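You operate a simulated robot arm through the tools that you are given. There is no shell and no other tool.

Carry out the task below with a simulated robot arm. There is one attempt and no reset: what you move stays moved.

## Task
Cool things down: dial to LOW, tray vent and lid open, white pot out from under the lamp.
Fine: the pot stays on the plant stand; leave the lamp on. Set down upright: what you pick out.

It is judged by the outcome, as a careful person would: the job done as asked, and still so three seconds after it is handed in. It fails if anything else is knocked over, pushed out of place, dropped, spilled or broken. Lids that push on must go on centred and level and be pressed home; caps that screw on are set level and turned clockwise until they are tight.

## Robot
A 6-joint arm with a two-finger gripper, fixed in place. Base frame: the origin is on the floor under the middle of its stand, x ahead of it, y to its left, z up. Readings come in cm, rad, newtons and seconds.
It reaches about 157.2 cm from its shoulder. Its first joint turns from -2.897 to 2.897 rad. Payload 2.45 kg.
Tool frame: the origin (TCP) lies between the finger pads and is the grasp point; the fingertips stand 2 cm ahead of it; z points along the fingers, y is the line along which they close. The gripper opens to 14 cm; its body begins 16.8 cm behind the TCP.
Orientation is that of the tool frame in the base frame, as a unit quaternion [x, y, z, w]. With the fingers straight down and closing along the base's y, the tool's x points along the base's -x, its y along +y and its z along -z.

## Interface
- The arm moves only by the tool move_arm. Its argument "plan" is a list that holds one entry, the list of rows, each a list of 7 numbers: the turn, a rotation vector about the base's x, y, z in rad, then the shift along the base's x, y, z in cm, then the opening in per cent of the stroke, from 0 (shut) to 100 (fully open). In form: [[[ax, ay, az, tx, ty, tz, fingers], ...]]. A call has 1 to 20 rows; each row shifts and turns the commanded pose from where the row before left it. A row lasts 0.2 s, in which the tool goes at most 5 cm and 0.15 rad; a call with a longer step from one row to the next is refused whole, and so is a gripper value outside its range. A pose out of reach is approached as far as the arm can. The call stops where the force on the tool passes 90 N (or 10 N more than at its start, if that is more) or the arm is blocked; 0.2 s more then pass. Each finger travels about 4.5 cm/s and halts on what it meets, pressing with about 33 N; the grip force reading is that of the motor and also rises with nothing between the fingers. The clock runs only during rows and for 0.2 s after the last one: add rows that do not move to give the fingers time. The reply holds the time, the measured pose of the TCP, the force on the tool along the base axes, the opening and the grip force, in the units named above and with some noise, with the torque about the TCP (base axes, N m) and any sound that the robot's microphone picked up.
- Cameras (640 x 400 px; columns grow to the right, rows downward): "scene" is fixed at [5.19, -50.06, 138.85]; the picture's right is [0.24, -0.97, 0.00], its down [-0.40, -0.10, -0.91] and it looks along [0.88, 0.22, -0.41] (base axes); focal length 338 px, centre (320, 200). "wrist" rides on the gripper at [7.8, 1.1, -20.9] in the tool frame; the picture's right is [-0.14, 0.99, 0.00], its down [-0.92, -0.13, -0.37] and it looks along [-0.36, -0.05, 0.93] (tool axes); focal length 280 px, centre (320, 200).
- camera(camera): a new picture of that camera. It takes no simulated time.
- measure_at(camera, pixels): there is no depth. For up to 12 entries [column, row, z] of the newest picture of that camera ("zoom" is the newest enlarged one), the place [x, y] in the base frame at which the ray of that pixel passes the height z, good to about 0.2 cm. It takes no simulated time.
- inspect(camera, box): a new picture of the part [left, top, right, bottom] of that camera's present view, enlarged. It takes no simulated time.
- hand_in(): hands the job in; it is judged then, once.

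Leave the gripper open and the arm clear of the work at the hand-in unless told otherwise.

The tools are called after ">>>" as a command line: name --argument value ..., lists and objects as JSON in quotes. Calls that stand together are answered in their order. move_arm: Moves the arm, as the interface text tells. Its arguments: {"type":"object","properties":{"plan":{"type":"array"}},"required":["plan"]} The other tools are called the same way: camera (camera) takes a picture; measure_at (camera, pixels) gives the place at which the rays of pixels pass given heights; inspect (camera, box) takes an enlarged picture of a part of a camera's view; hand_in () hands the job in.

At the start:

```text
clock: 0.0
tcp_pos: [65.78, 1.48, 115.15]
tool_rot: [-0.001, 1.0, 0.0, 0.001]
contact_force: [0.4, -0.2, -0.3]
wrist_torque: [-0.02, -0.01, 0.01]
width: 14.02
finger_force: 0.0
```

scene: 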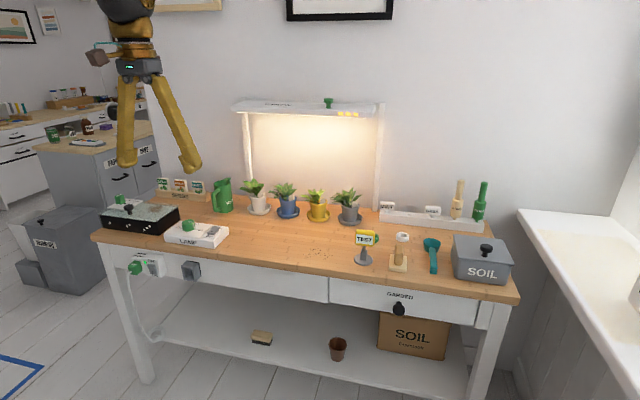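
wrist: 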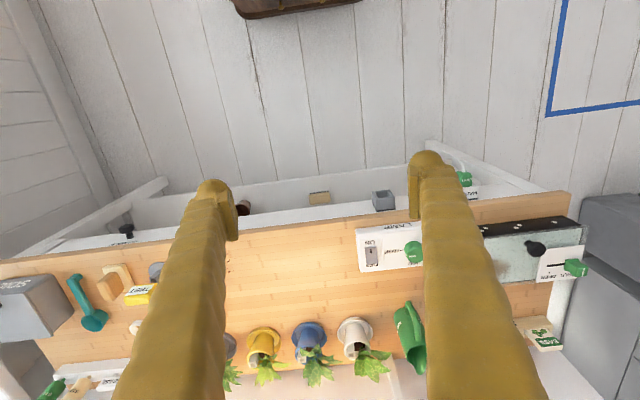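

I see a potting bench with a grow lamp, four pots, a black tray at the left, a white panel with a green knob, and more. I'll enlarge several parts of the scene first.

>>> inspect --camera "scene" --box '[90, 170, 250, 270]'

>>> inspect --camera "scene" --box '[220, 80, 400, 192]'

>>> inspect --camera "scene" --box '[200, 160, 380, 272]'

>>> inspect --camera "scene" --box '[350, 170, 530, 320]'

>>> inspect --camera "wrist" --box '[340, 160, 640, 400]'

```text
4.00 times, centred on (170, 220) of scene
```

zoom: 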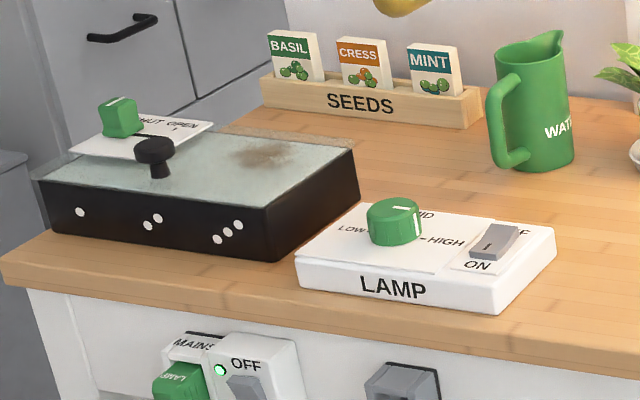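

```text
3.56 times, centred on (310, 136) of scene
```

zoom: 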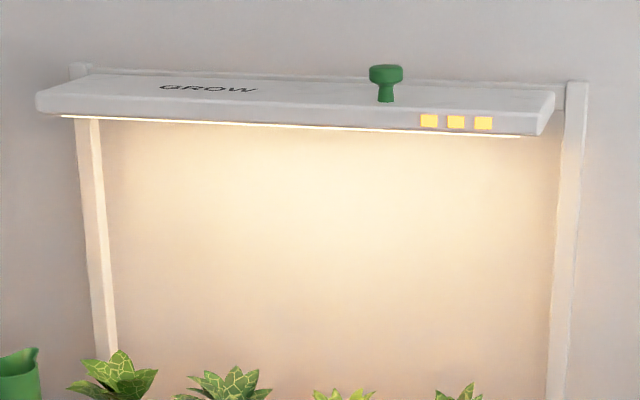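

```text
3.56 times, centred on (290, 216) of scene
```

zoom: 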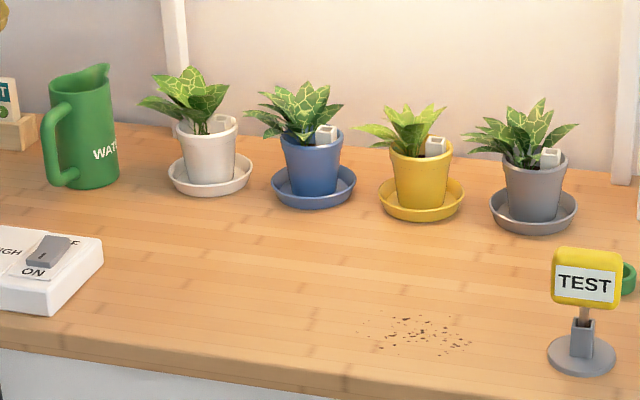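

```text
2.67 times, centred on (440, 245) of scene
```

zoom: 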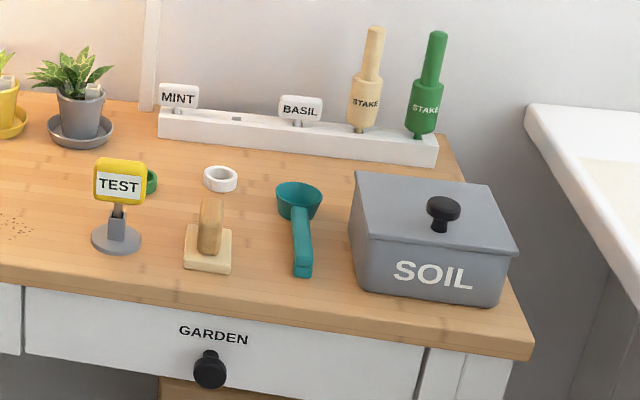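

```text
1.67 times, centred on (490, 280) of wrist
```

zoom: 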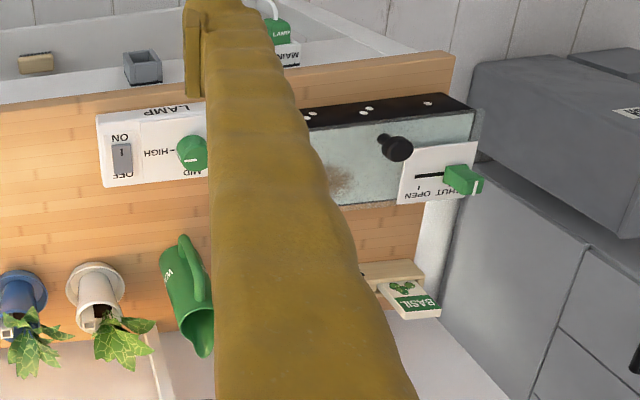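

The dial is on the LAMP box at the front left. The black tray has a clear lid with a black knob and a green vent slide marked SHUT/OPEN. I'll measure the same points in both cameras at several heights to find the bench height.

>>> measure_at --camera "scene" --pixels '[[93, 236, 70], [93, 236, 80], [93, 236, 90], [520, 298, 70], [520, 298, 80], [520, 298, 90], [258, 214, 80], [258, 214, 90], [188, 226, 80], [188, 226, 90]]'

>>> measure_at --camera "wrist" --pixels '[[570, 192, 70], [570, 192, 80], [570, 192, 90], [414, 250, 80], [414, 250, 90], [355, 330, 80], [355, 330, 90]]'

```text
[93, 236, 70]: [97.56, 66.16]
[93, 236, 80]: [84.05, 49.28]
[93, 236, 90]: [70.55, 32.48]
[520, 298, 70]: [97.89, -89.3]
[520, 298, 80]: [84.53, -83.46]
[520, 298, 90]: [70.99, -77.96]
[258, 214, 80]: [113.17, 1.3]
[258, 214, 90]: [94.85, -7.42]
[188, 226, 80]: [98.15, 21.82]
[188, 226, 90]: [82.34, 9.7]
```

```text
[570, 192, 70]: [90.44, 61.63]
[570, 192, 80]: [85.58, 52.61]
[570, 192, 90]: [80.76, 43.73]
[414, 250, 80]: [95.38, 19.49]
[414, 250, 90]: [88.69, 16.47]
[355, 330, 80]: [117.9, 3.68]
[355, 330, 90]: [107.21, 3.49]
```

The bench top comes out at about z = 78, with its front edge near x = 86. I'll move the arm left and slightly forward, staying high, for a closer view of the tray and lamp box with the wrist camera.

>>> move_arm --plan '[[[0, 0, 0, 1, 4, 0, 100], [0, 0, 0, 1, 4, 0, 100], [0, 0, 0, 1, 4, 0, 100], [0, 0, 0, 1, 4, 0, 100], [0, 0, 0, 1, 4, 0, 100], [0, 0, 0, 1, 4, 0, 100], [0, 0, 0, 1, 4, 0, 100], [0, 0, 0, 1, 3, 0, 100], [0, 0, 0, 0, 0, 0, 100]]]'

>>> camera --camera "wrist"

>>> camera --camera "scene"

```text
clock: 2.0
tcp_pos: [73.75, 32.48, 114.99]
tool_rot: [-0.001, 1.0, 0.0, 0.001]
contact_force: [-0.3, 0.7, -0.2]
wrist_torque: [0.01, 0.0, 0.03]
width: 14.01
finger_force: 0.0
```

```text
taken
```

wrist: 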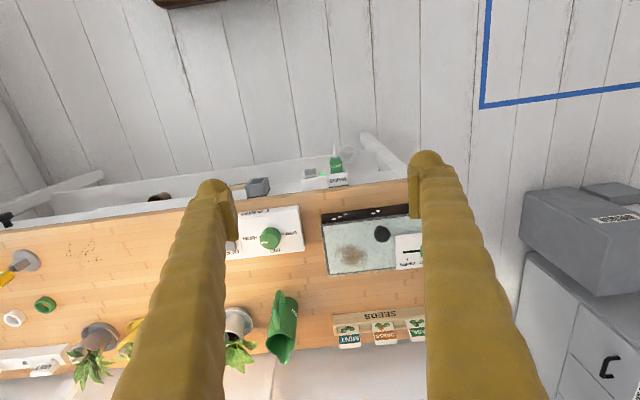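

```text
taken
```

scene: 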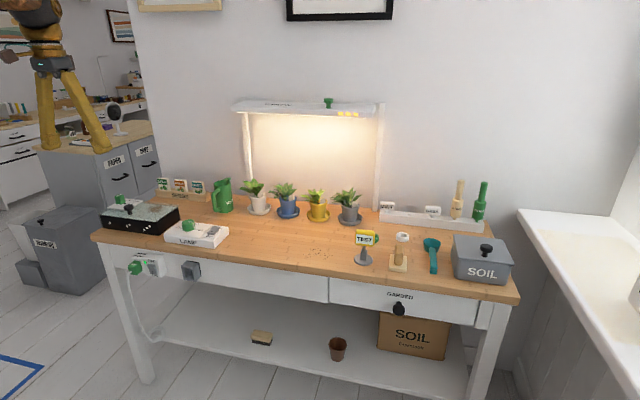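

The view between the fingers shows the lamp dial and the tray. I'll enlarge that region.

>>> inspect --camera "wrist" --box '[225, 190, 435, 321]'

>>> inspect --camera "scene" --box '[95, 185, 185, 241]'

>>> inspect --camera "scene" --box '[155, 205, 245, 261]'

>>> inspect --camera "scene" --box '[230, 165, 310, 220]'

```text
3.05 times, centred on (330, 256) of wrist
```

zoom: 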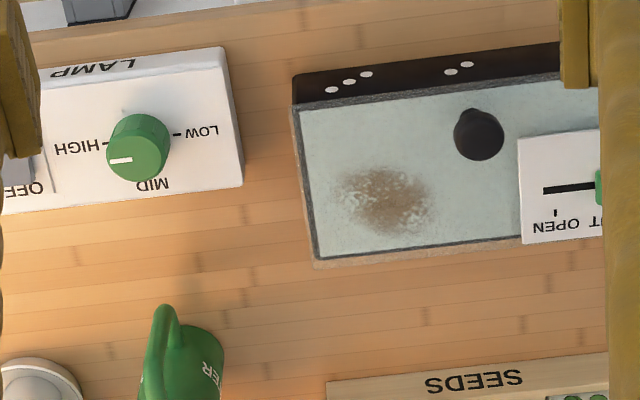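

```text
7.11 times, centred on (140, 213) of scene
```

zoom: 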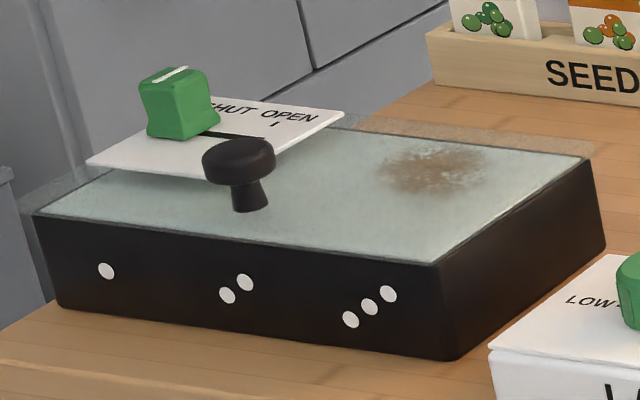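

```text
7.11 times, centred on (200, 233) of scene
```

zoom: 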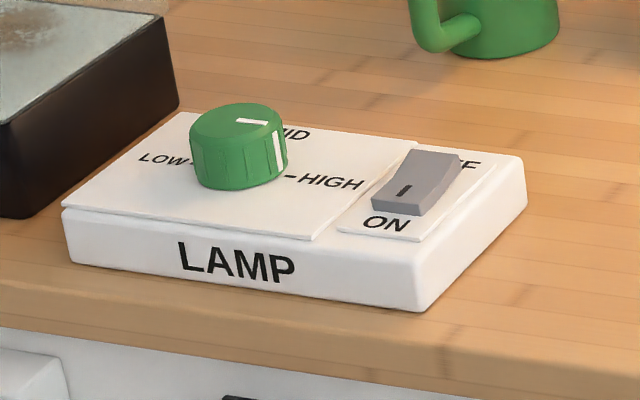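

```text
7.27 times, centred on (270, 192) of scene
```

zoom: 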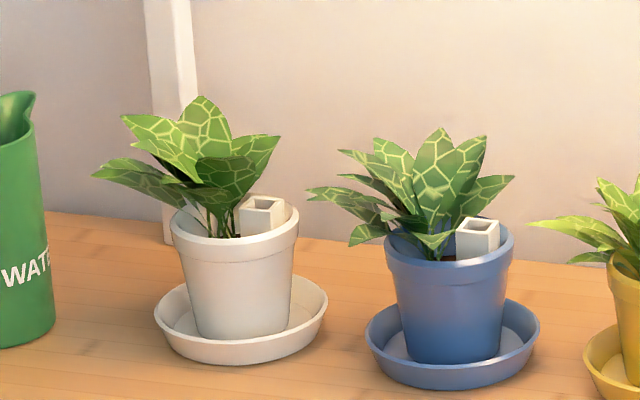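

The dial's white mark points right, toward HIGH. LOW is on the left and MID at the back. The tray lid's black knob sits near the front edge, so the hinge may be at the back. I'll measure matching points to get heights.

>>> measure_at --camera "scene" --pixels '[[156.2, 222.3, 84], [156.2, 222.3, 88], [178, 207.2, 84], [178, 207.2, 88], [99.9, 215.2, 84], [99.9, 215.2, 88], [188.5, 222.5, 84], [188.5, 222.5, 88]]'

>>> measure_at --camera "wrist" --pixels '[[321.7, 223.4, 84], [321.7, 223.4, 88], [328.3, 274.6, 84], [328.3, 274.6, 88], [271, 238, 84], [271, 238, 88], [382, 233, 88], [382, 233, 92]]'

```text
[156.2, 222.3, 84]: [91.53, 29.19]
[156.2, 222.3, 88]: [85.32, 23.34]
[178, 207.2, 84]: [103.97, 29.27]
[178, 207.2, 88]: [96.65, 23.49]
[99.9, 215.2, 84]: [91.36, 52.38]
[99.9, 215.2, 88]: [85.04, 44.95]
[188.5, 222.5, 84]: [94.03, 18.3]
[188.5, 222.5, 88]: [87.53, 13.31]
```

```text
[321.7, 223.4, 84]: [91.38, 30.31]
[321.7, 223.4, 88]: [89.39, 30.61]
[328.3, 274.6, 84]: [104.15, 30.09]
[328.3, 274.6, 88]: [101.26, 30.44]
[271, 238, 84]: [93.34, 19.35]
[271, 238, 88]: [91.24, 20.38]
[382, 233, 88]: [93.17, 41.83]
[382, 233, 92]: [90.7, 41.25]
```

The lid top is at about z = 84, spanning x 91–104 and y 30–52. I'll move lower and centred over the tray for a close view.

>>> move_arm --plan '[[[0, 0, 0, 1, 2, -2.5, 100], [0, 0, 0, 1, 2, -2.5, 100], [0, 0, 0, 1, 2, -2.5, 100], [0, 0, 0, 1, 1, -2.5, 100], [0, 0, 0, 0, 1, 0, 100], [0, 0, 0, 0, 1, 0, 100]]]'

>>> camera --camera "wrist"

>>> inspect --camera "wrist" --box '[220, 170, 430, 310]'

```text
clock: 3.4
tcp_pos: [77.67, 41.42, 104.9]
tool_rot: [-0.001, 1.0, 0.001, 0.001]
contact_force: [0.4, -0.2, -0.4]
wrist_torque: [-0.01, 0.03, 0.03]
width: 13.99
finger_force: 0.1
```

```text
taken
```

wrist: 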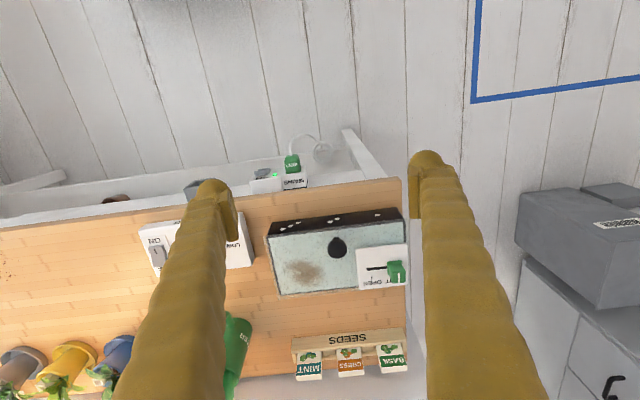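

```text
2.86 times, centred on (325, 240) of wrist
```

zoom: 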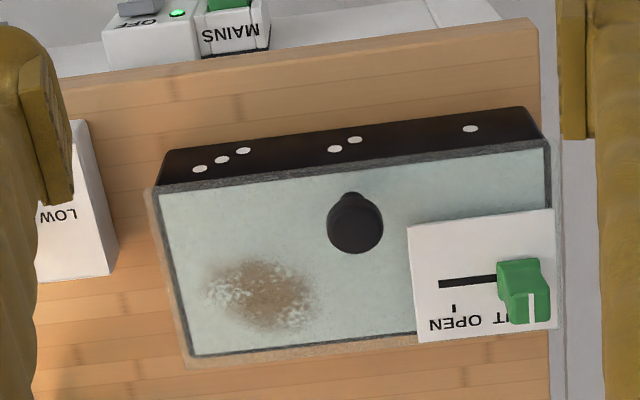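

The vent slide is at the left end (SHUT), and the OPEN tick is nearer the middle of the lid. The lid knob is near the front centre. I'll measure the positions in this zoom and check them against the scene camera.

>>> measure_at --camera "zoom" --pixels '[[522, 300, 87], [522, 300, 89], [455, 308, 84.5], [440, 284, 84.5], [355, 225, 87], [355, 225, 89], [355, 225, 91], [158, 188, 84], [190, 356, 84], [545, 150, 84], [410, 230, 84.5], [557, 328, 84.5]]'

>>> inspect --camera "scene" --box '[98, 188, 162, 228]'

```text
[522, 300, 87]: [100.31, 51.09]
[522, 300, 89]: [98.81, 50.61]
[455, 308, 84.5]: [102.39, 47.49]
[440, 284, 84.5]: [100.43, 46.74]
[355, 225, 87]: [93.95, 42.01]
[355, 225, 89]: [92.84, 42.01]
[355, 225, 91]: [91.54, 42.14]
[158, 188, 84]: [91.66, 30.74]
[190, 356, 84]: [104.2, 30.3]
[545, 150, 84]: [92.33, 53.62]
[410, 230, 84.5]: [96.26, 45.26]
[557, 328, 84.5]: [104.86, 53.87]
```

```text
10.00 times, centred on (130, 208) of scene
```

zoom: 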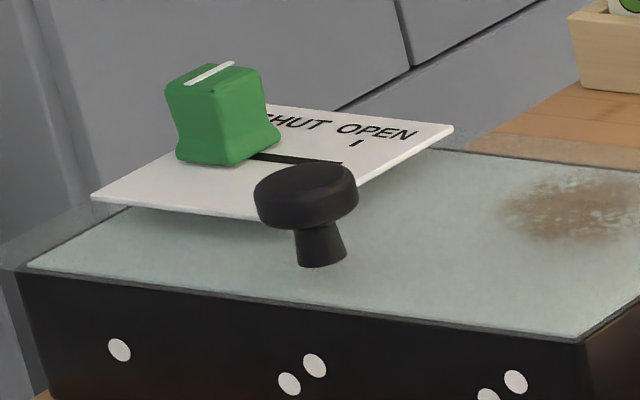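

I'll measure the vent plate, slide and lid knob in the scene camera to get their heights.

>>> measure_at --camera "scene" --pixels '[[107, 207.8, 84.5], [107, 207.8, 86.5], [143.2, 200.8, 84.5], [143.2, 200.8, 86.5], [133.6, 202.3, 84.5], [133.6, 202.3, 86.5], [119.0, 195.5, 88], [119.0, 195.5, 90], [128.5, 206.5, 88], [128.5, 206.5, 90], [101, 214.5, 84], [156.3, 222.2, 84]]'

>>> measure_at --camera "wrist" --pixels '[[406.6, 242.8, 84.5], [406.6, 242.8, 86.5], [359.3, 289.7, 84.5], [359.3, 289.7, 86.5], [372.3, 277.8, 84.5], [372.3, 277.8, 86.5], [398.9, 276.8, 88], [398.9, 276.8, 90]]'

```text
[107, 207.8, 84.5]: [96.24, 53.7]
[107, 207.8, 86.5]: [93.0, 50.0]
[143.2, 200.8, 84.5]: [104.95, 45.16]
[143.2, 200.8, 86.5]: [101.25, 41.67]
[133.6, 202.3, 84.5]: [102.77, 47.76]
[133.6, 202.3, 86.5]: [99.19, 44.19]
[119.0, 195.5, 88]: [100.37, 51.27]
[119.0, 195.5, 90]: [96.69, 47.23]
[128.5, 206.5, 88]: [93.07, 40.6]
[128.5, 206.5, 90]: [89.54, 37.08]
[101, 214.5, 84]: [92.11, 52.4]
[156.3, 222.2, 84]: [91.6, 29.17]
```

```text
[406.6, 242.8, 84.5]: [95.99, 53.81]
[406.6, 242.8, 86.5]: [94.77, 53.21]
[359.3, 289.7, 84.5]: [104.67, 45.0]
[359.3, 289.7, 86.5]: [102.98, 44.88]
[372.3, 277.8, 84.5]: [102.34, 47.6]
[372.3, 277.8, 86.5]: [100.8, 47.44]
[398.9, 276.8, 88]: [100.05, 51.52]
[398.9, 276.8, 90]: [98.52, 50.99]
```

The vent plate is at z ≈ 84.5. The slide sits at about (100.2, 51.4) with its top at z ≈ 88, and the OPEN tick is at y ≈ 47.6. I'll move above the slide with the gripper half open for a last look before descending.

>>> move_arm --plan '[[[0, 0, 0, 3.7, 1.67, -1, 50], [0, 0, 0, 3.7, 1.67, -1, 50], [0, 0, 0, 3.7, 1.67, -1, 50], [0, 0, 0, 3.7, 1.67, -1, 50], [0, 0, 0, 3.7, 1.67, -1, 50], [0, 0, 0, 3.7, 1.67, -1, 50], [0, 0, 0, 0, 0, 0, 50], [0, 0, 0, 0, 0, 0, 50]]]'

>>> camera --camera "wrist"

>>> camera --camera "scene"

```text
clock: 5.2
tcp_pos: [100.13, 51.72, 99.0]
tool_rot: [-0.001, 1.0, 0.0, 0.001]
contact_force: [0.0, -0.4, -0.5]
wrist_torque: [0.01, 0.03, 0.01]
width: 7.01
finger_force: 0.1
```

```text
taken
```

wrist: 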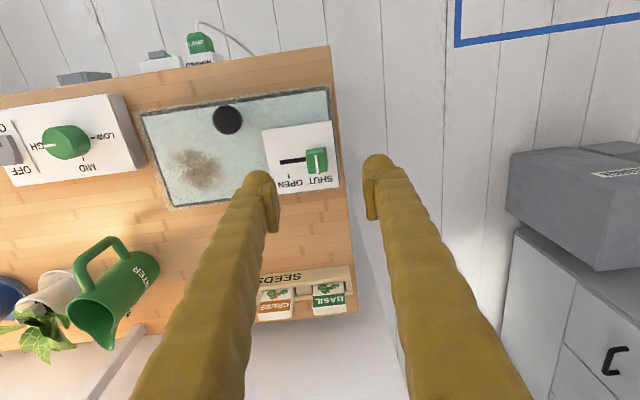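

```text
taken
```

scene: 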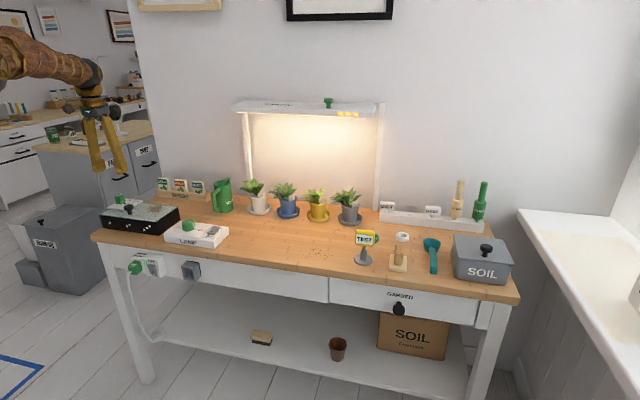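

This is a clear view of the slide, lid and dial. I'll enlarge both.

>>> inspect --camera "wrist" --box '[250, 110, 346, 170]'

>>> measure_at --camera "zoom" --pixels '[[450, 320, 88]]'

>>> inspect --camera "wrist" --box '[0, 90, 160, 190]'

>>> inspect --camera "wrist" --box '[130, 80, 350, 218]'

```text
6.67 times, centred on (298, 140) of wrist
```

zoom: 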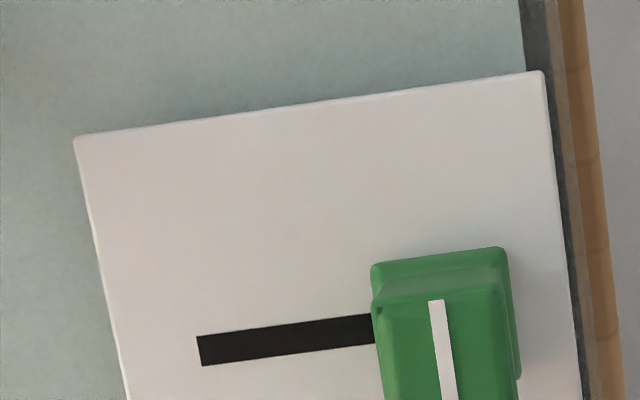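

```text
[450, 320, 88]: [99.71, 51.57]
```

```text
4.00 times, centred on (80, 140) of wrist
```

zoom: 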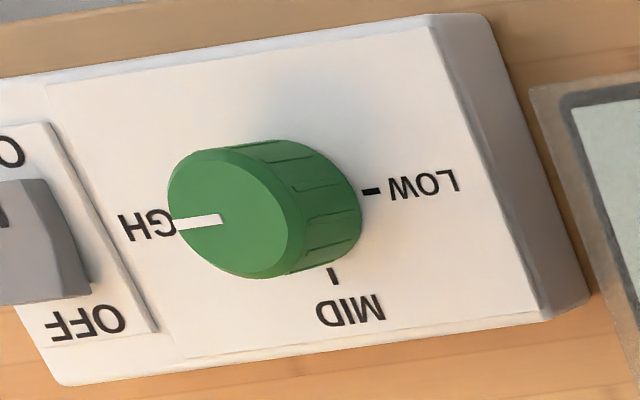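

```text
2.90 times, centred on (240, 149) of wrist
```

zoom: 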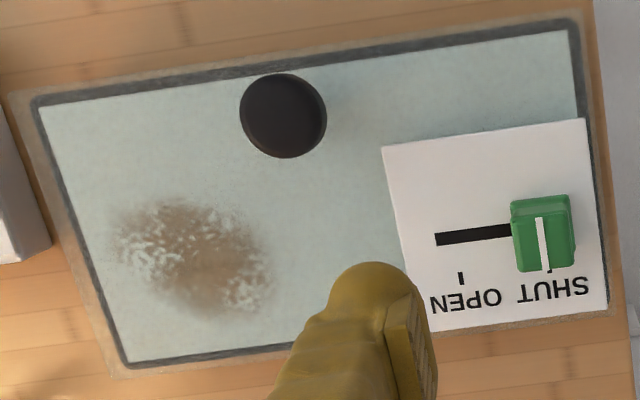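

The dial points at HIGH, so it needs about half a turn counter-clockwise through MID to LOW. The SHUT tick lines up with the slide's white mark. I'll measure the slide, ticks, knob and dial in this zoom.

>>> measure_at --camera "zoom" --pixels '[[542, 243, 88], [512, 235, 86], [575, 235, 86], [543, 272, 88], [541, 197, 86], [460, 278, 84.5], [549, 268, 84.5], [436, 239, 84.5], [283, 112, 87], [283, 112, 89]]'

>>> measure_at --camera "wrist" --pixels '[[59, 143.5, 83], [59, 143.5, 84], [59, 143.5, 85], [42.5, 145.5, 84], [55, 144.8, 84], [93, 137.5, 81], [83.5, 159, 81], [37, 146, 81], [113, 93.5, 81], [8, 150, 83]]'

```text
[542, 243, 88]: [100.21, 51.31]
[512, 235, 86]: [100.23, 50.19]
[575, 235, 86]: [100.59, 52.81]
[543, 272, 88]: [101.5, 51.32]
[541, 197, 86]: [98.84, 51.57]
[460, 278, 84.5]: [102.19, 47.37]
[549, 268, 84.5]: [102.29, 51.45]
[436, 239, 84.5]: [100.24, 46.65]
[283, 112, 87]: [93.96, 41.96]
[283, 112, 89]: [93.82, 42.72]
```

```text
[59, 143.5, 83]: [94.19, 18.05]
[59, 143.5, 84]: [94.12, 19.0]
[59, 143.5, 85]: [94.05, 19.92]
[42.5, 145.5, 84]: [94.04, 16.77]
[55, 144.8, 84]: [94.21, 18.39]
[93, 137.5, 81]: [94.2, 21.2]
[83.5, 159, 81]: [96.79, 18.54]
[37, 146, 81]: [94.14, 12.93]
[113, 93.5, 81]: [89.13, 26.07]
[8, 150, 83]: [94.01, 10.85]
```

The slide is centred at (100.2, 51.4) and the OPEN tick is about 4 cm to the right at y ≈ 47.4. I'll descend around the slide, keeping the tips above the plate.

>>> move_arm --plan '[[[0, 0, 0, 0.1, -0.3, -3, 50], [0, 0, 0, 0, 0, -3, 50], [0, 0, 0, 0, 0, -3, 50], [0, 0, 0, 0, 0, -1.5, 50], [0, 0, 0, 0, 0, -1, 50], [0, 0, 0, 0, 0, 0, 50]]]'

>>> camera --camera "wrist"

>>> inspect --camera "scene" --box '[80, 140, 176, 200]'

```text
clock: 6.6
tcp_pos: [100.34, 51.35, 87.73]
tool_rot: [-0.001, 1.0, 0.0, 0.001]
contact_force: [0.6, -0.6, -0.1]
wrist_torque: [0.01, -0.04, 0.01]
width: 6.98
finger_force: 0.1
```

```text
taken
```

wrist: 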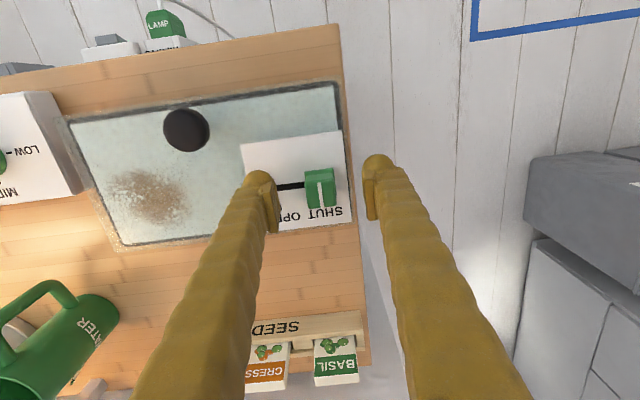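

```text
6.67 times, centred on (128, 170) of scene
```

zoom: 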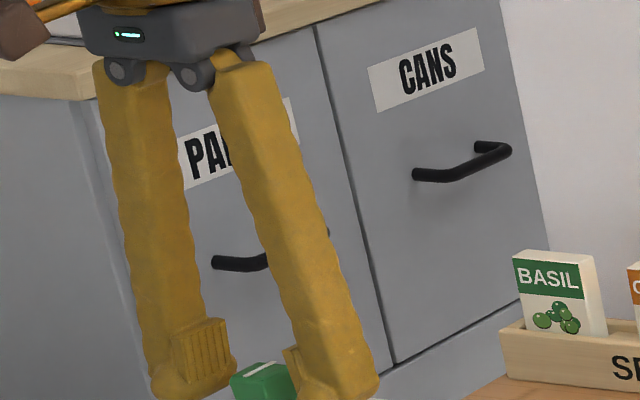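

The fingers straddle the slide at z = 87.7 with no contact. Next I'll close on it.

>>> move_arm --plan '[[[0, 0, 0, 0, 0, 0, 35], [0, 0, 0, 0, 0, 0, 20], [0, 0, 0, 0, 0, 0, 8], [0, 0, 0, 0, 0, 0, 8], [0, 0, 0, 0, 0, 0, 8]]]'

>>> camera --camera "wrist"

```text
clock: 7.8
tcp_pos: [100.53, 51.3, 87.75]
tool_rot: [-0.001, 1.0, 0.0, 0.001]
contact_force: [0.8, 1.1, -0.9]
wrist_torque: [0.02, 0.0, -0.07]
width: 2.36
finger_force: 43.7
```

```text
taken
```

wrist: 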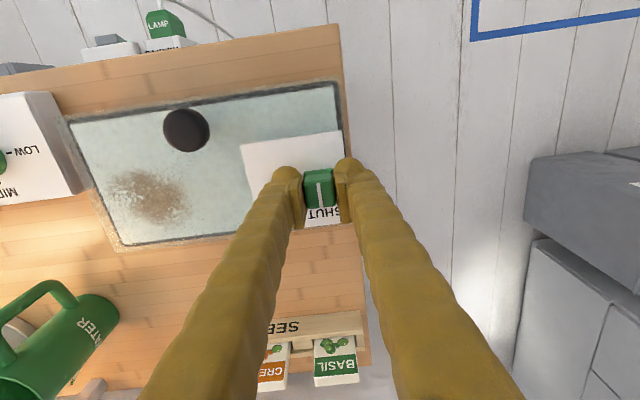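

The slide is held at a width of 2.36 cm. I'll slide it 1.5 cm toward OPEN and check the force before going on.

>>> move_arm --plan '[[[0, 0, 0, 0, -0.3, 0, 8], [0, 0, 0, 0, -0.4, 0, 8], [0, 0, 0, 0, -0.4, 0, 8], [0, 0, 0, 0, -0.4, 0, 8]]]'

>>> camera --camera "wrist"

```text
clock: 8.8
tcp_pos: [100.36, 49.72, 87.74]
tool_rot: [0.0, 1.0, 0.001, 0.001]
contact_force: [7.8, 0.6, 8.9]
wrist_torque: [0.01, -0.25, -0.04]
width: 2.34
finger_force: 44.5
```

```text
taken
```

wrist: 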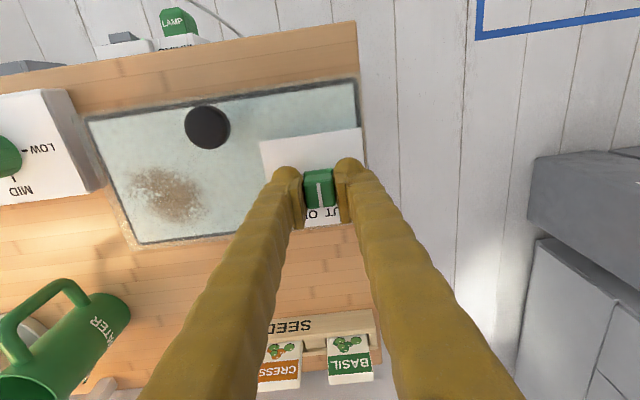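

The slide moves and the tray stays put, with small forces. I'll continue the remaining 2.5 cm.

>>> move_arm --plan '[[[0, 0, 0, 0, -0.4, 0, 8], [0, 0, 0, 0, -0.4, 0, 8], [0, 0, 0, 0, -0.4, 0, 8], [0, 0, 0, 0, -0.4, 0, 8], [0, 0, 0, 0, -0.4, 0, 8], [0, 0, 0, 0, -0.4, 0, 8], [0, 0, 0, 0, -0.1, 0, 8]]]'

>>> inspect --camera "wrist" --box '[256, 120, 384, 240]'

>>> inspect --camera "scene" --box '[90, 180, 186, 240]'

```text
clock: 10.4
tcp_pos: [100.09, 47.18, 87.56]
tool_rot: [-0.001, 1.0, 0.001, 0.001]
contact_force: [30.9, 14.8, 17.8]
wrist_torque: [0.23, -0.41, -0.1]
width: 2.35
finger_force: 44.8
```

```text
3.33 times, centred on (320, 180) of wrist
```

zoom: 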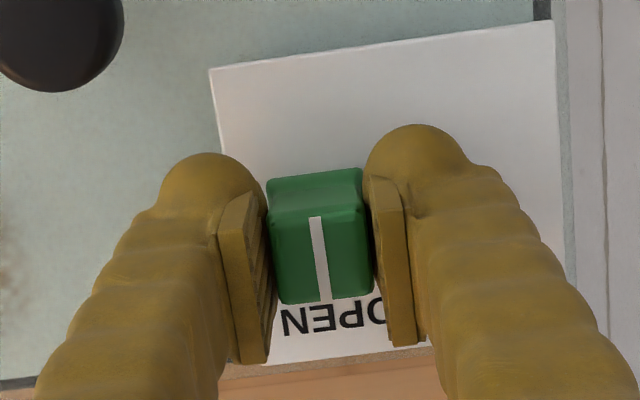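

```text
6.67 times, centred on (138, 210) of scene
```

zoom: 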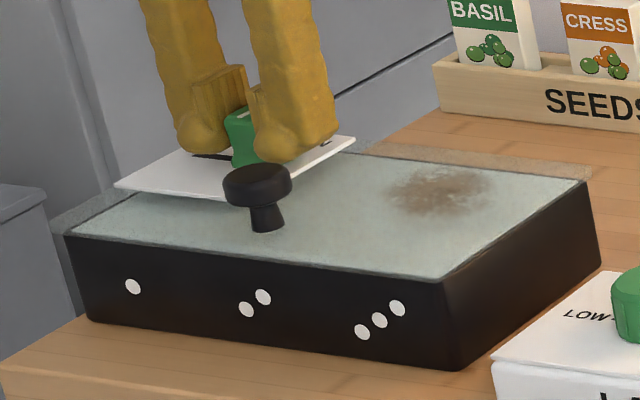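

The slide's mark looks to be at the OPEN tick. Force has risen to about 35 N, so the end stop is probably reached. I'll open the gripper and rise to look.

>>> move_arm --plan '[[[0, 0, 0, 0, 0, 0, 20], [0, 0, 0, 0, 0, 0, 35], [0, 0, 0, 0, 0, 0, 35], [0, 0, 0, 0, 0, 2, 40], [0, 0, 0, -1, 0, 3, 40], [0, 0, 0, -2, 0, 3, 50], [0, 0, 0, -2, 0, 3, 50], [0, 0, 0, 0, 0, 0, 50]]]'

>>> camera --camera "wrist"

>>> inspect --camera "wrist" --box '[200, 110, 420, 247]'

>>> inspect --camera "scene" --box '[90, 180, 186, 240]'

```text
clock: 12.2
tcp_pos: [94.91, 47.06, 98.38]
tool_rot: [-0.001, 1.0, 0.0, -0.001]
contact_force: [0.0, -0.6, 0.3]
wrist_torque: [0.02, 0.0, 0.0]
width: 6.99
finger_force: 0.0
```

```text
taken
```

wrist: 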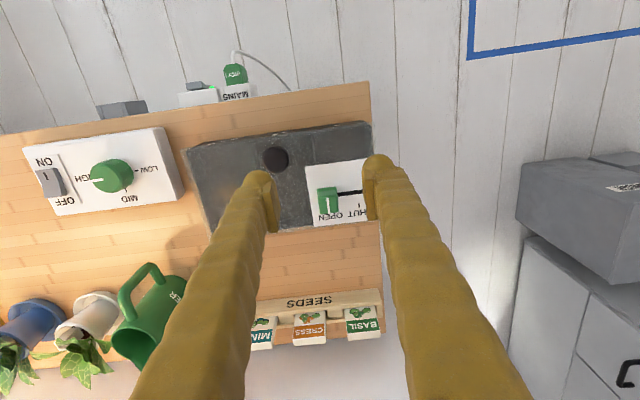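

```text
2.91 times, centred on (310, 178) of wrist
```

zoom: 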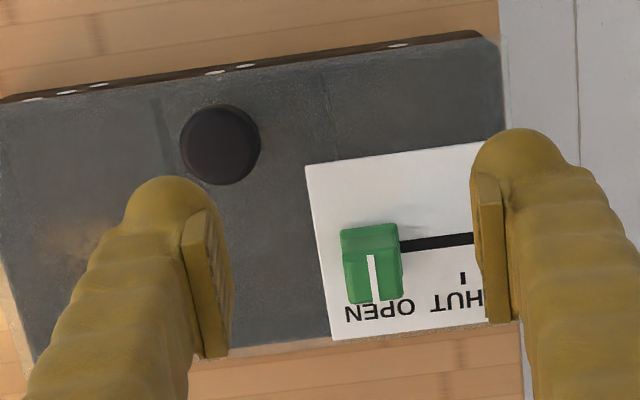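

```text
6.67 times, centred on (138, 210) of scene
```

zoom: 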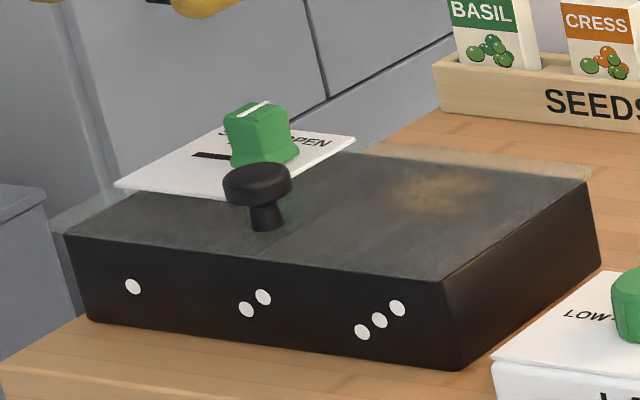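

The vent is open: the slide's mark is at OPEN and the fogging on the lid has cleared, showing three dark sections. The lid is next. I'll measure its black knob in this view and the scene view, and look closely at the lid's edges for a hinge.

>>> measure_at --camera "wrist" --pixels '[[275.6, 159.5, 87], [275.6, 159.5, 88], [275.6, 159.5, 89], [261.5, 159.5, 88], [289.5, 159.5, 88]]'

>>> measure_at --camera "scene" --pixels '[[128.7, 205.8, 87], [128.7, 205.8, 88], [128.7, 205.8, 89], [123.6, 205.8, 88], [133.9, 205.8, 88], [129.9, 214.3, 84]]'

>>> inspect --camera "scene" --box '[120, 185, 200, 235]'

```text
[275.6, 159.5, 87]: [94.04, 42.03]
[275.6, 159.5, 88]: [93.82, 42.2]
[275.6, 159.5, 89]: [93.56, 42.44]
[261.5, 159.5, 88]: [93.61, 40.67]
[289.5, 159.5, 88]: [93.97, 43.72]
```

```text
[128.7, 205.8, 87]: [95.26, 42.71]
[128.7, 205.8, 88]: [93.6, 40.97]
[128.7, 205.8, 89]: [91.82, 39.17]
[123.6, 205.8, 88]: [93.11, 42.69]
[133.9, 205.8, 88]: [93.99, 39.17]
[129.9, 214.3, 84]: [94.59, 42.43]
```

```text
8.00 times, centred on (160, 210) of scene
```

zoom: 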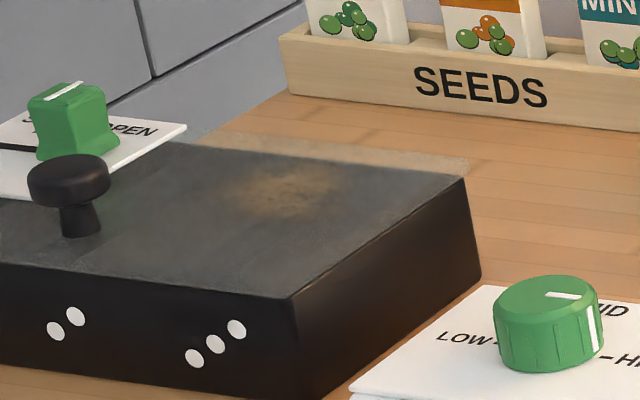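

The lid knob is at (94.0, 42.1) with its head at z ≈ 86.5–87.7. It is centred in y and near the front, so a rear hinge is likely. I'll measure the seed rack behind the tray to check clearance for the lid and fingers.

>>> measure_at --camera "scene" --pixels '[[155.5, 193.7, 78], [209.5, 201.5, 78], [157, 178.8, 86], [157, 178.8, 88], [157, 178.8, 90], [171, 178.2, 88], [209, 181.5, 88]]'

>>> inspect --camera "wrist" --box '[230, 230, 400, 360]'

>>> measure_at --camera "wrist" --pixels '[[379, 290, 78], [379, 290, 81], [380, 318, 86], [380, 318, 90]]'

```text
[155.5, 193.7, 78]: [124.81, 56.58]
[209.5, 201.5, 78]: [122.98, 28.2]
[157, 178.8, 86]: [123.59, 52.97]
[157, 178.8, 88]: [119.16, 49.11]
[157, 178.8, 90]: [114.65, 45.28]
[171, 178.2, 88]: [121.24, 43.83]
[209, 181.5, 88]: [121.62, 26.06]
```

```text
3.08 times, centred on (315, 295) of wrist
```

zoom: 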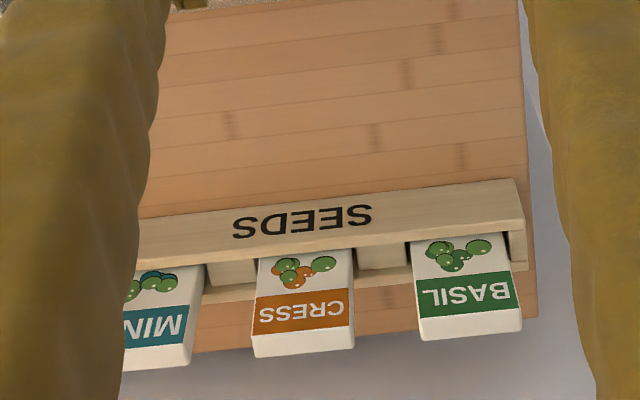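

```text
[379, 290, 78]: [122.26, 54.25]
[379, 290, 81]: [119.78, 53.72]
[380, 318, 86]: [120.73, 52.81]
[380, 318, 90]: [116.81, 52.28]
```

The rack is far back (x ≈ 121+), leaving plenty of clearance. I'll move over the lid knob and descend around it, with the fingers closing along y so the knob can pivot between the pads.

>>> move_arm --plan '[[[0, 0, 0, -0.4, -2.5, 0, 42], [0, 0, 0, -0.45, -2.45, 0, 42], [0, 0, 0, 0, 0, -3, 42], [0, 0, 0, 0, 0, -3, 42], [0, 0, 0, 0, 0, -3, 42], [0, 0, 0, 0, 0, -1.5, 42], [0, 0, 0, 0, 0, -0.8, 42], [0, 0, 0, 0, 0, 0, 42]]]'

>>> camera --camera "wrist"

>>> inspect --camera "scene" --box '[90, 180, 186, 240]'

```text
clock: 14.0
tcp_pos: [94.23, 42.18, 87.59]
tool_rot: [-0.001, 1.0, 0.001, 0.0]
contact_force: [-0.1, 0.3, 1.0]
wrist_torque: [-0.01, -0.03, -0.01]
width: 5.87
finger_force: 0.1
```

```text
taken
```

wrist: 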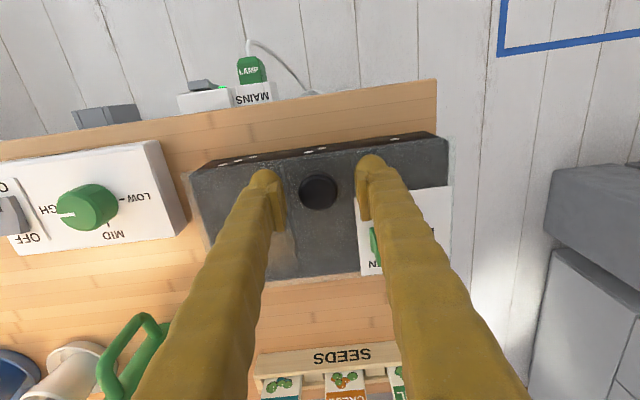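

```text
6.67 times, centred on (138, 210) of scene
```

zoom: 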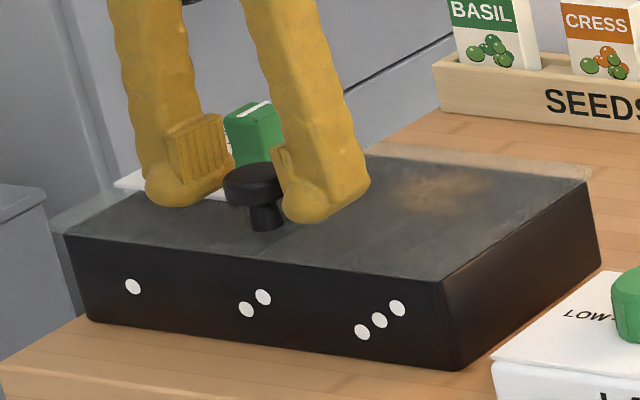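

The knob is centred between the pads. I'll lower slightly and close on it.

>>> move_arm --plan '[[[0, 0, 0, 0, 0, -0.5, 42], [0, 0, 0, 0, 0, 0, 30], [0, 0, 0, 0, 0, 0, 18], [0, 0, 0, 0, 0, 0, 12], [0, 0, 0, 0, 0, 0, 12], [0, 0, 0, 0, 0, 0, 12]]]'

>>> camera --camera "wrist"

```text
clock: 15.4
tcp_pos: [94.29, 41.99, 86.95]
tool_rot: [0.001, 1.0, 0.0, 0.0]
contact_force: [-4.8, -35.2, -0.9]
wrist_torque: [-0.13, 0.14, 0.0]
width: 2.76
finger_force: 45.2
```

```text
taken
```

wrist: 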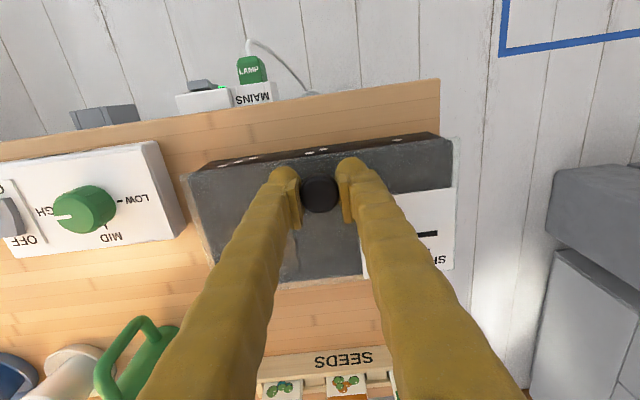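

The knob is held at a width of 2.76 cm, but with about 35 N sideways, so the grip is slightly off centre. I'll shift a little along −y to relieve it.

>>> move_arm --plan '[[[0, 0, 0, 0, -0.1, 0, 12], [0, 0, 0, 0, -0.1, 0, 12], [0, 0, 0, 0, 0, 0, 12]]]'

```text
clock: 16.2
tcp_pos: [94.23, 41.99, 86.94]
tool_rot: [-0.001, 1.0, 0.001, 0.0]
contact_force: [-7.1, -21.3, 12.7]
wrist_torque: [-0.11, -0.32, 0.0]
width: 2.79
finger_force: 44.4
```

The sideways load is falling. I'll relieve a bit more, then lift about 1 cm along the arc of a rear-hinged lid and watch how the lid moves.

>>> move_arm --plan '[[[0, 0, 0, 0, -0.15, 0, 12], [0, 0, 0, 0.08, 0, 0.25, 12], [0, 0, 0, 0.08, 0, 0.25, 12], [0, 0, 0, 0.1, 0, 0.25, 12], [0, 0, 0, 0.1, 0, 0.25, 12], [0, 0, 0, 0, 0, 0, 12]]]'

>>> inspect --camera "scene" --box '[90, 180, 186, 240]'

>>> inspect --camera "wrist" --box '[170, 110, 470, 297]'

```text
clock: 17.6
tcp_pos: [94.64, 42.14, 87.81]
tool_rot: [-0.001, 1.0, 0.002, 0.001]
contact_force: [0.5, 16.9, -13.5]
wrist_torque: [0.04, 1.21, -0.06]
width: 2.76
finger_force: 45.6
```

```text
6.67 times, centred on (138, 210) of scene
```

zoom: 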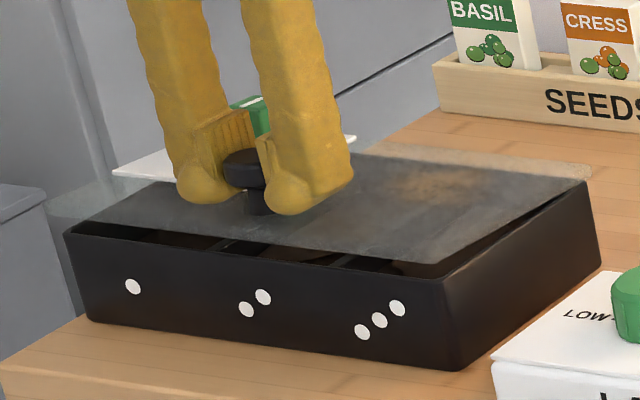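

```text
2.13 times, centred on (320, 204) of wrist
```

zoom: 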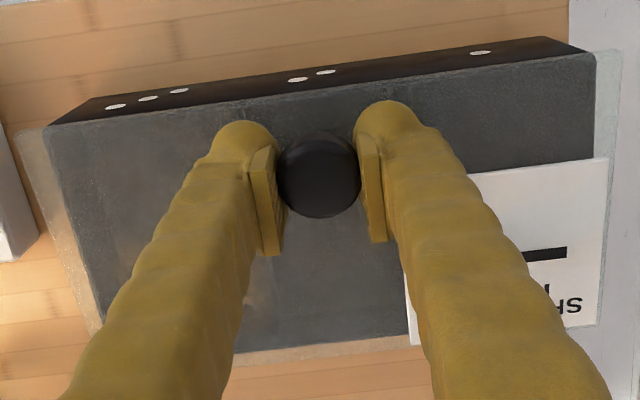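

The front of the lid lifts while the back edge stays in place, so it is hinged at the rear. I'll continue along the arc, tilting the tool at about half the lid's rate, and watch the forces.

>>> move_arm --plan '[[[0, 0.035, 0, 0.29, 0, 0.62, 12], [0, 0.035, 0, 0.37, 0, 0.66, 12], [0, 0.035, 0, 0.41, 0, 0.64, 12], [0, 0.035, 0, 0.46, 0, 0.61, 12], [0, 0, 0, 0, 0, 0, 12]]]'

>>> inspect --camera "scene" --box '[90, 170, 186, 240]'

```text
clock: 18.8
tcp_pos: [96.22, 42.03, 90.5]
tool_rot: [-0.001, 0.998, 0.001, -0.07]
contact_force: [-15.5, 38.0, 0.1]
wrist_torque: [0.05, 0.93, -0.15]
width: 2.77
finger_force: 46.5
```

```text
5.71 times, centred on (138, 205) of scene
```

zoom: 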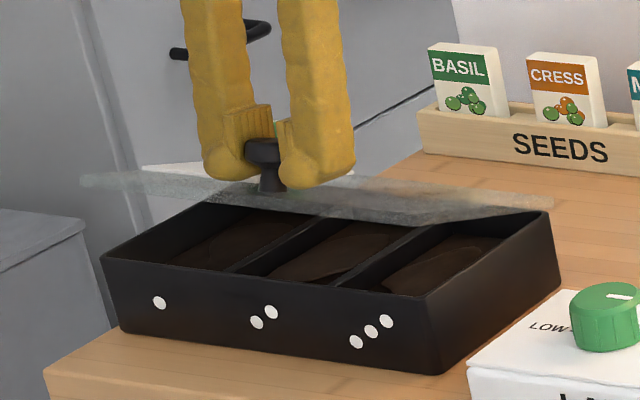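

The lid is opening smoothly to roughly 20°. Side force in y has grown to 38 N, so I'll add a little +y while continuing the arc.

>>> move_arm --plan '[[[0, 0.035, 0, 0.48, 0.08, 0.57, 12], [0, 0.035, 0, 0.52, 0.08, 0.54, 12], [0, 0.035, 0, 0.56, 0.05, 0.5, 12], [0, 0.035, 0, 0.59, 0.05, 0.46, 12], [0, 0, 0, 0, 0, 0, 12]]]'

>>> inspect --camera "scene" --box '[90, 150, 186, 240]'

```text
clock: 20.0
tcp_pos: [98.35, 42.02, 92.36]
tool_rot: [0.0, 0.99, 0.001, -0.14]
contact_force: [-9.2, -20.8, -1.7]
wrist_torque: [-0.06, 0.96, 0.12]
width: 2.75
finger_force: 44.7
```

```text
4.44 times, centred on (138, 195) of scene
```

zoom: 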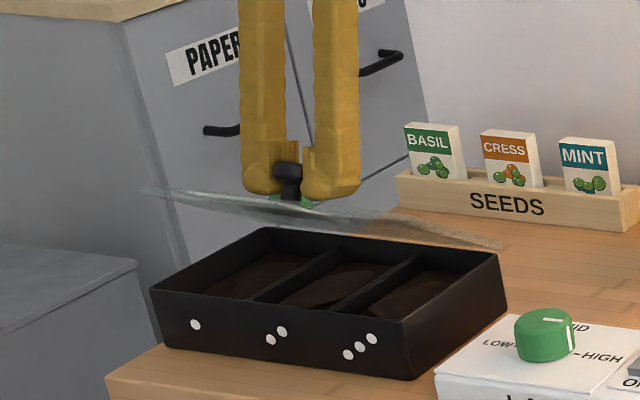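

The lid is about 36° open and the forces are small. I'll continue along the arc.

>>> move_arm --plan '[[[0, 0.035, 0, 0.62, -0.06, 0.41, 12], [0, 0.035, 0, 0.65, -0.06, 0.37, 12], [0, 0.035, 0, 0.68, 0, 0.32, 12], [0, 0.035, 0, 0.7, 0, 0.27, 12], [0, 0.035, 0, 0.72, 0, 0.22, 12], [0, 0, 0, 0, 0, 0, 12]]]'

>>> camera --camera "scene"

>>> inspect --camera "scene" --box '[90, 150, 186, 240]'

```text
clock: 21.4
tcp_pos: [101.54, 41.96, 94.05]
tool_rot: [0.0, 0.975, 0.001, -0.224]
contact_force: [-4.4, -32.0, 0.5]
wrist_torque: [0.08, 0.41, 0.29]
width: 2.79
finger_force: 45.6
```

```text
taken
```

scene: 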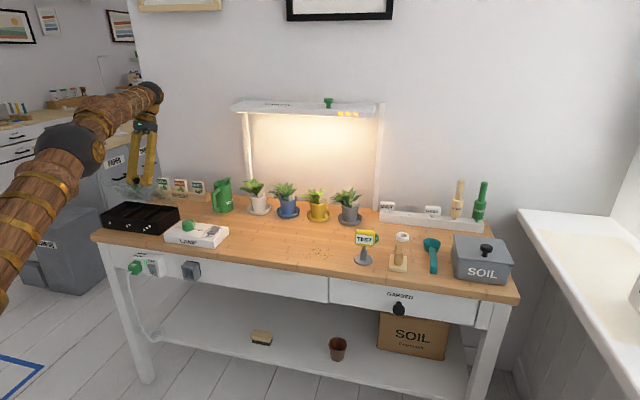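

```text
4.44 times, centred on (138, 195) of scene
```

zoom: 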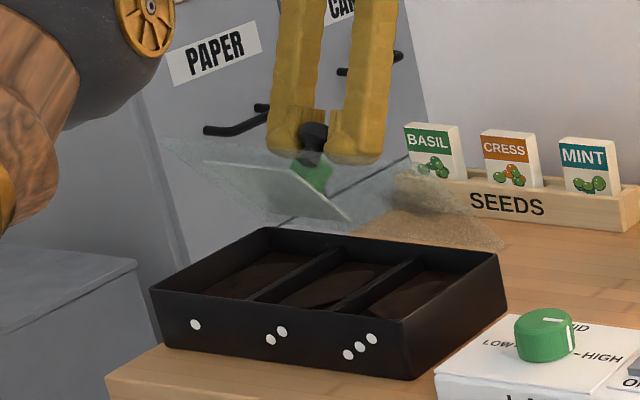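

The lid is at about 55°. I'll keep following the arc, hold the tool tilt at about 26–30° and trim y slightly.

>>> move_arm --plan '[[[0, 0.02, 0, 0.73, -0.08, 0.17, 12], [0, 0.02, 0, 0.74, -0.08, 0.12, 12], [0, 0.02, 0, 0.75, -0.04, 0.07, 12], [0, 0.02, 0, 0.75, 0, 0.02, 12], [0, 0, 0, 0, 0, 0, 12]]]'

>>> inspect --camera "scene" --box '[90, 130, 218, 240]'

>>> camera --camera "wrist"

```text
clock: 22.6
tcp_pos: [99.58, 40.66, 92.57]
tool_rot: [-0.001, 0.965, 0.003, -0.262]
contact_force: [6.5, 88.7, 12.3]
wrist_torque: [-0.67, -1.26, -0.47]
width: 5.53
finger_force: 44.8
out of reach, approached as far as the arm can: row 1, 2, 3, 4
```

```text
3.64 times, centred on (154, 185) of scene
```

zoom: 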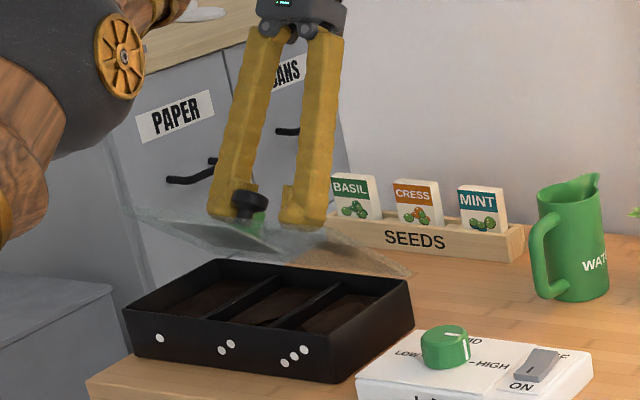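

```text
taken
```

wrist: 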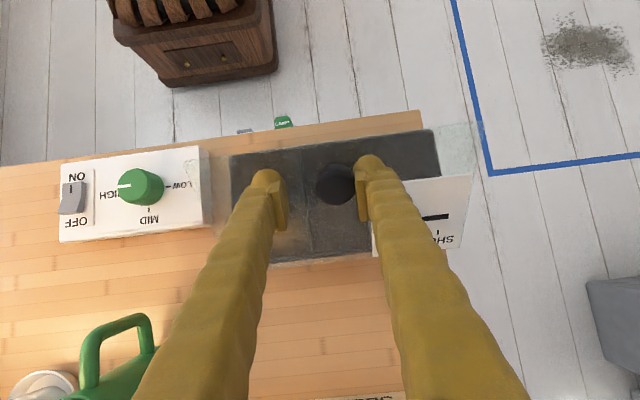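

The last step ran out of reach because tilting the tool forward uses up arm length. The arm sagged back and pushed sideways on the knob with 89 N, though the lid is still partly up. I'll undo the tilt in small steps, bringing the commanded pose back to a reachable one.

>>> move_arm --plan '[[[0, -0.08, 0, -1.0, 0.1, -0.2, 12]]]'

>>> inspect --camera "scene" --box '[90, 130, 218, 240]'

```text
clock: 23.0
tcp_pos: [98.71, 40.54, 92.26]
tool_rot: [0.0, 0.974, 0.001, -0.226]
contact_force: [3.9, 66.4, -1.5]
wrist_torque: [-0.19, -0.28, -0.58]
width: 5.96
finger_force: 31.9
```

```text
3.64 times, centred on (154, 185) of scene
```

zoom: 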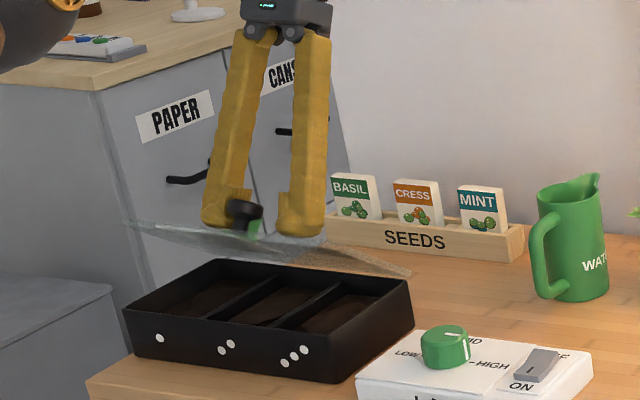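

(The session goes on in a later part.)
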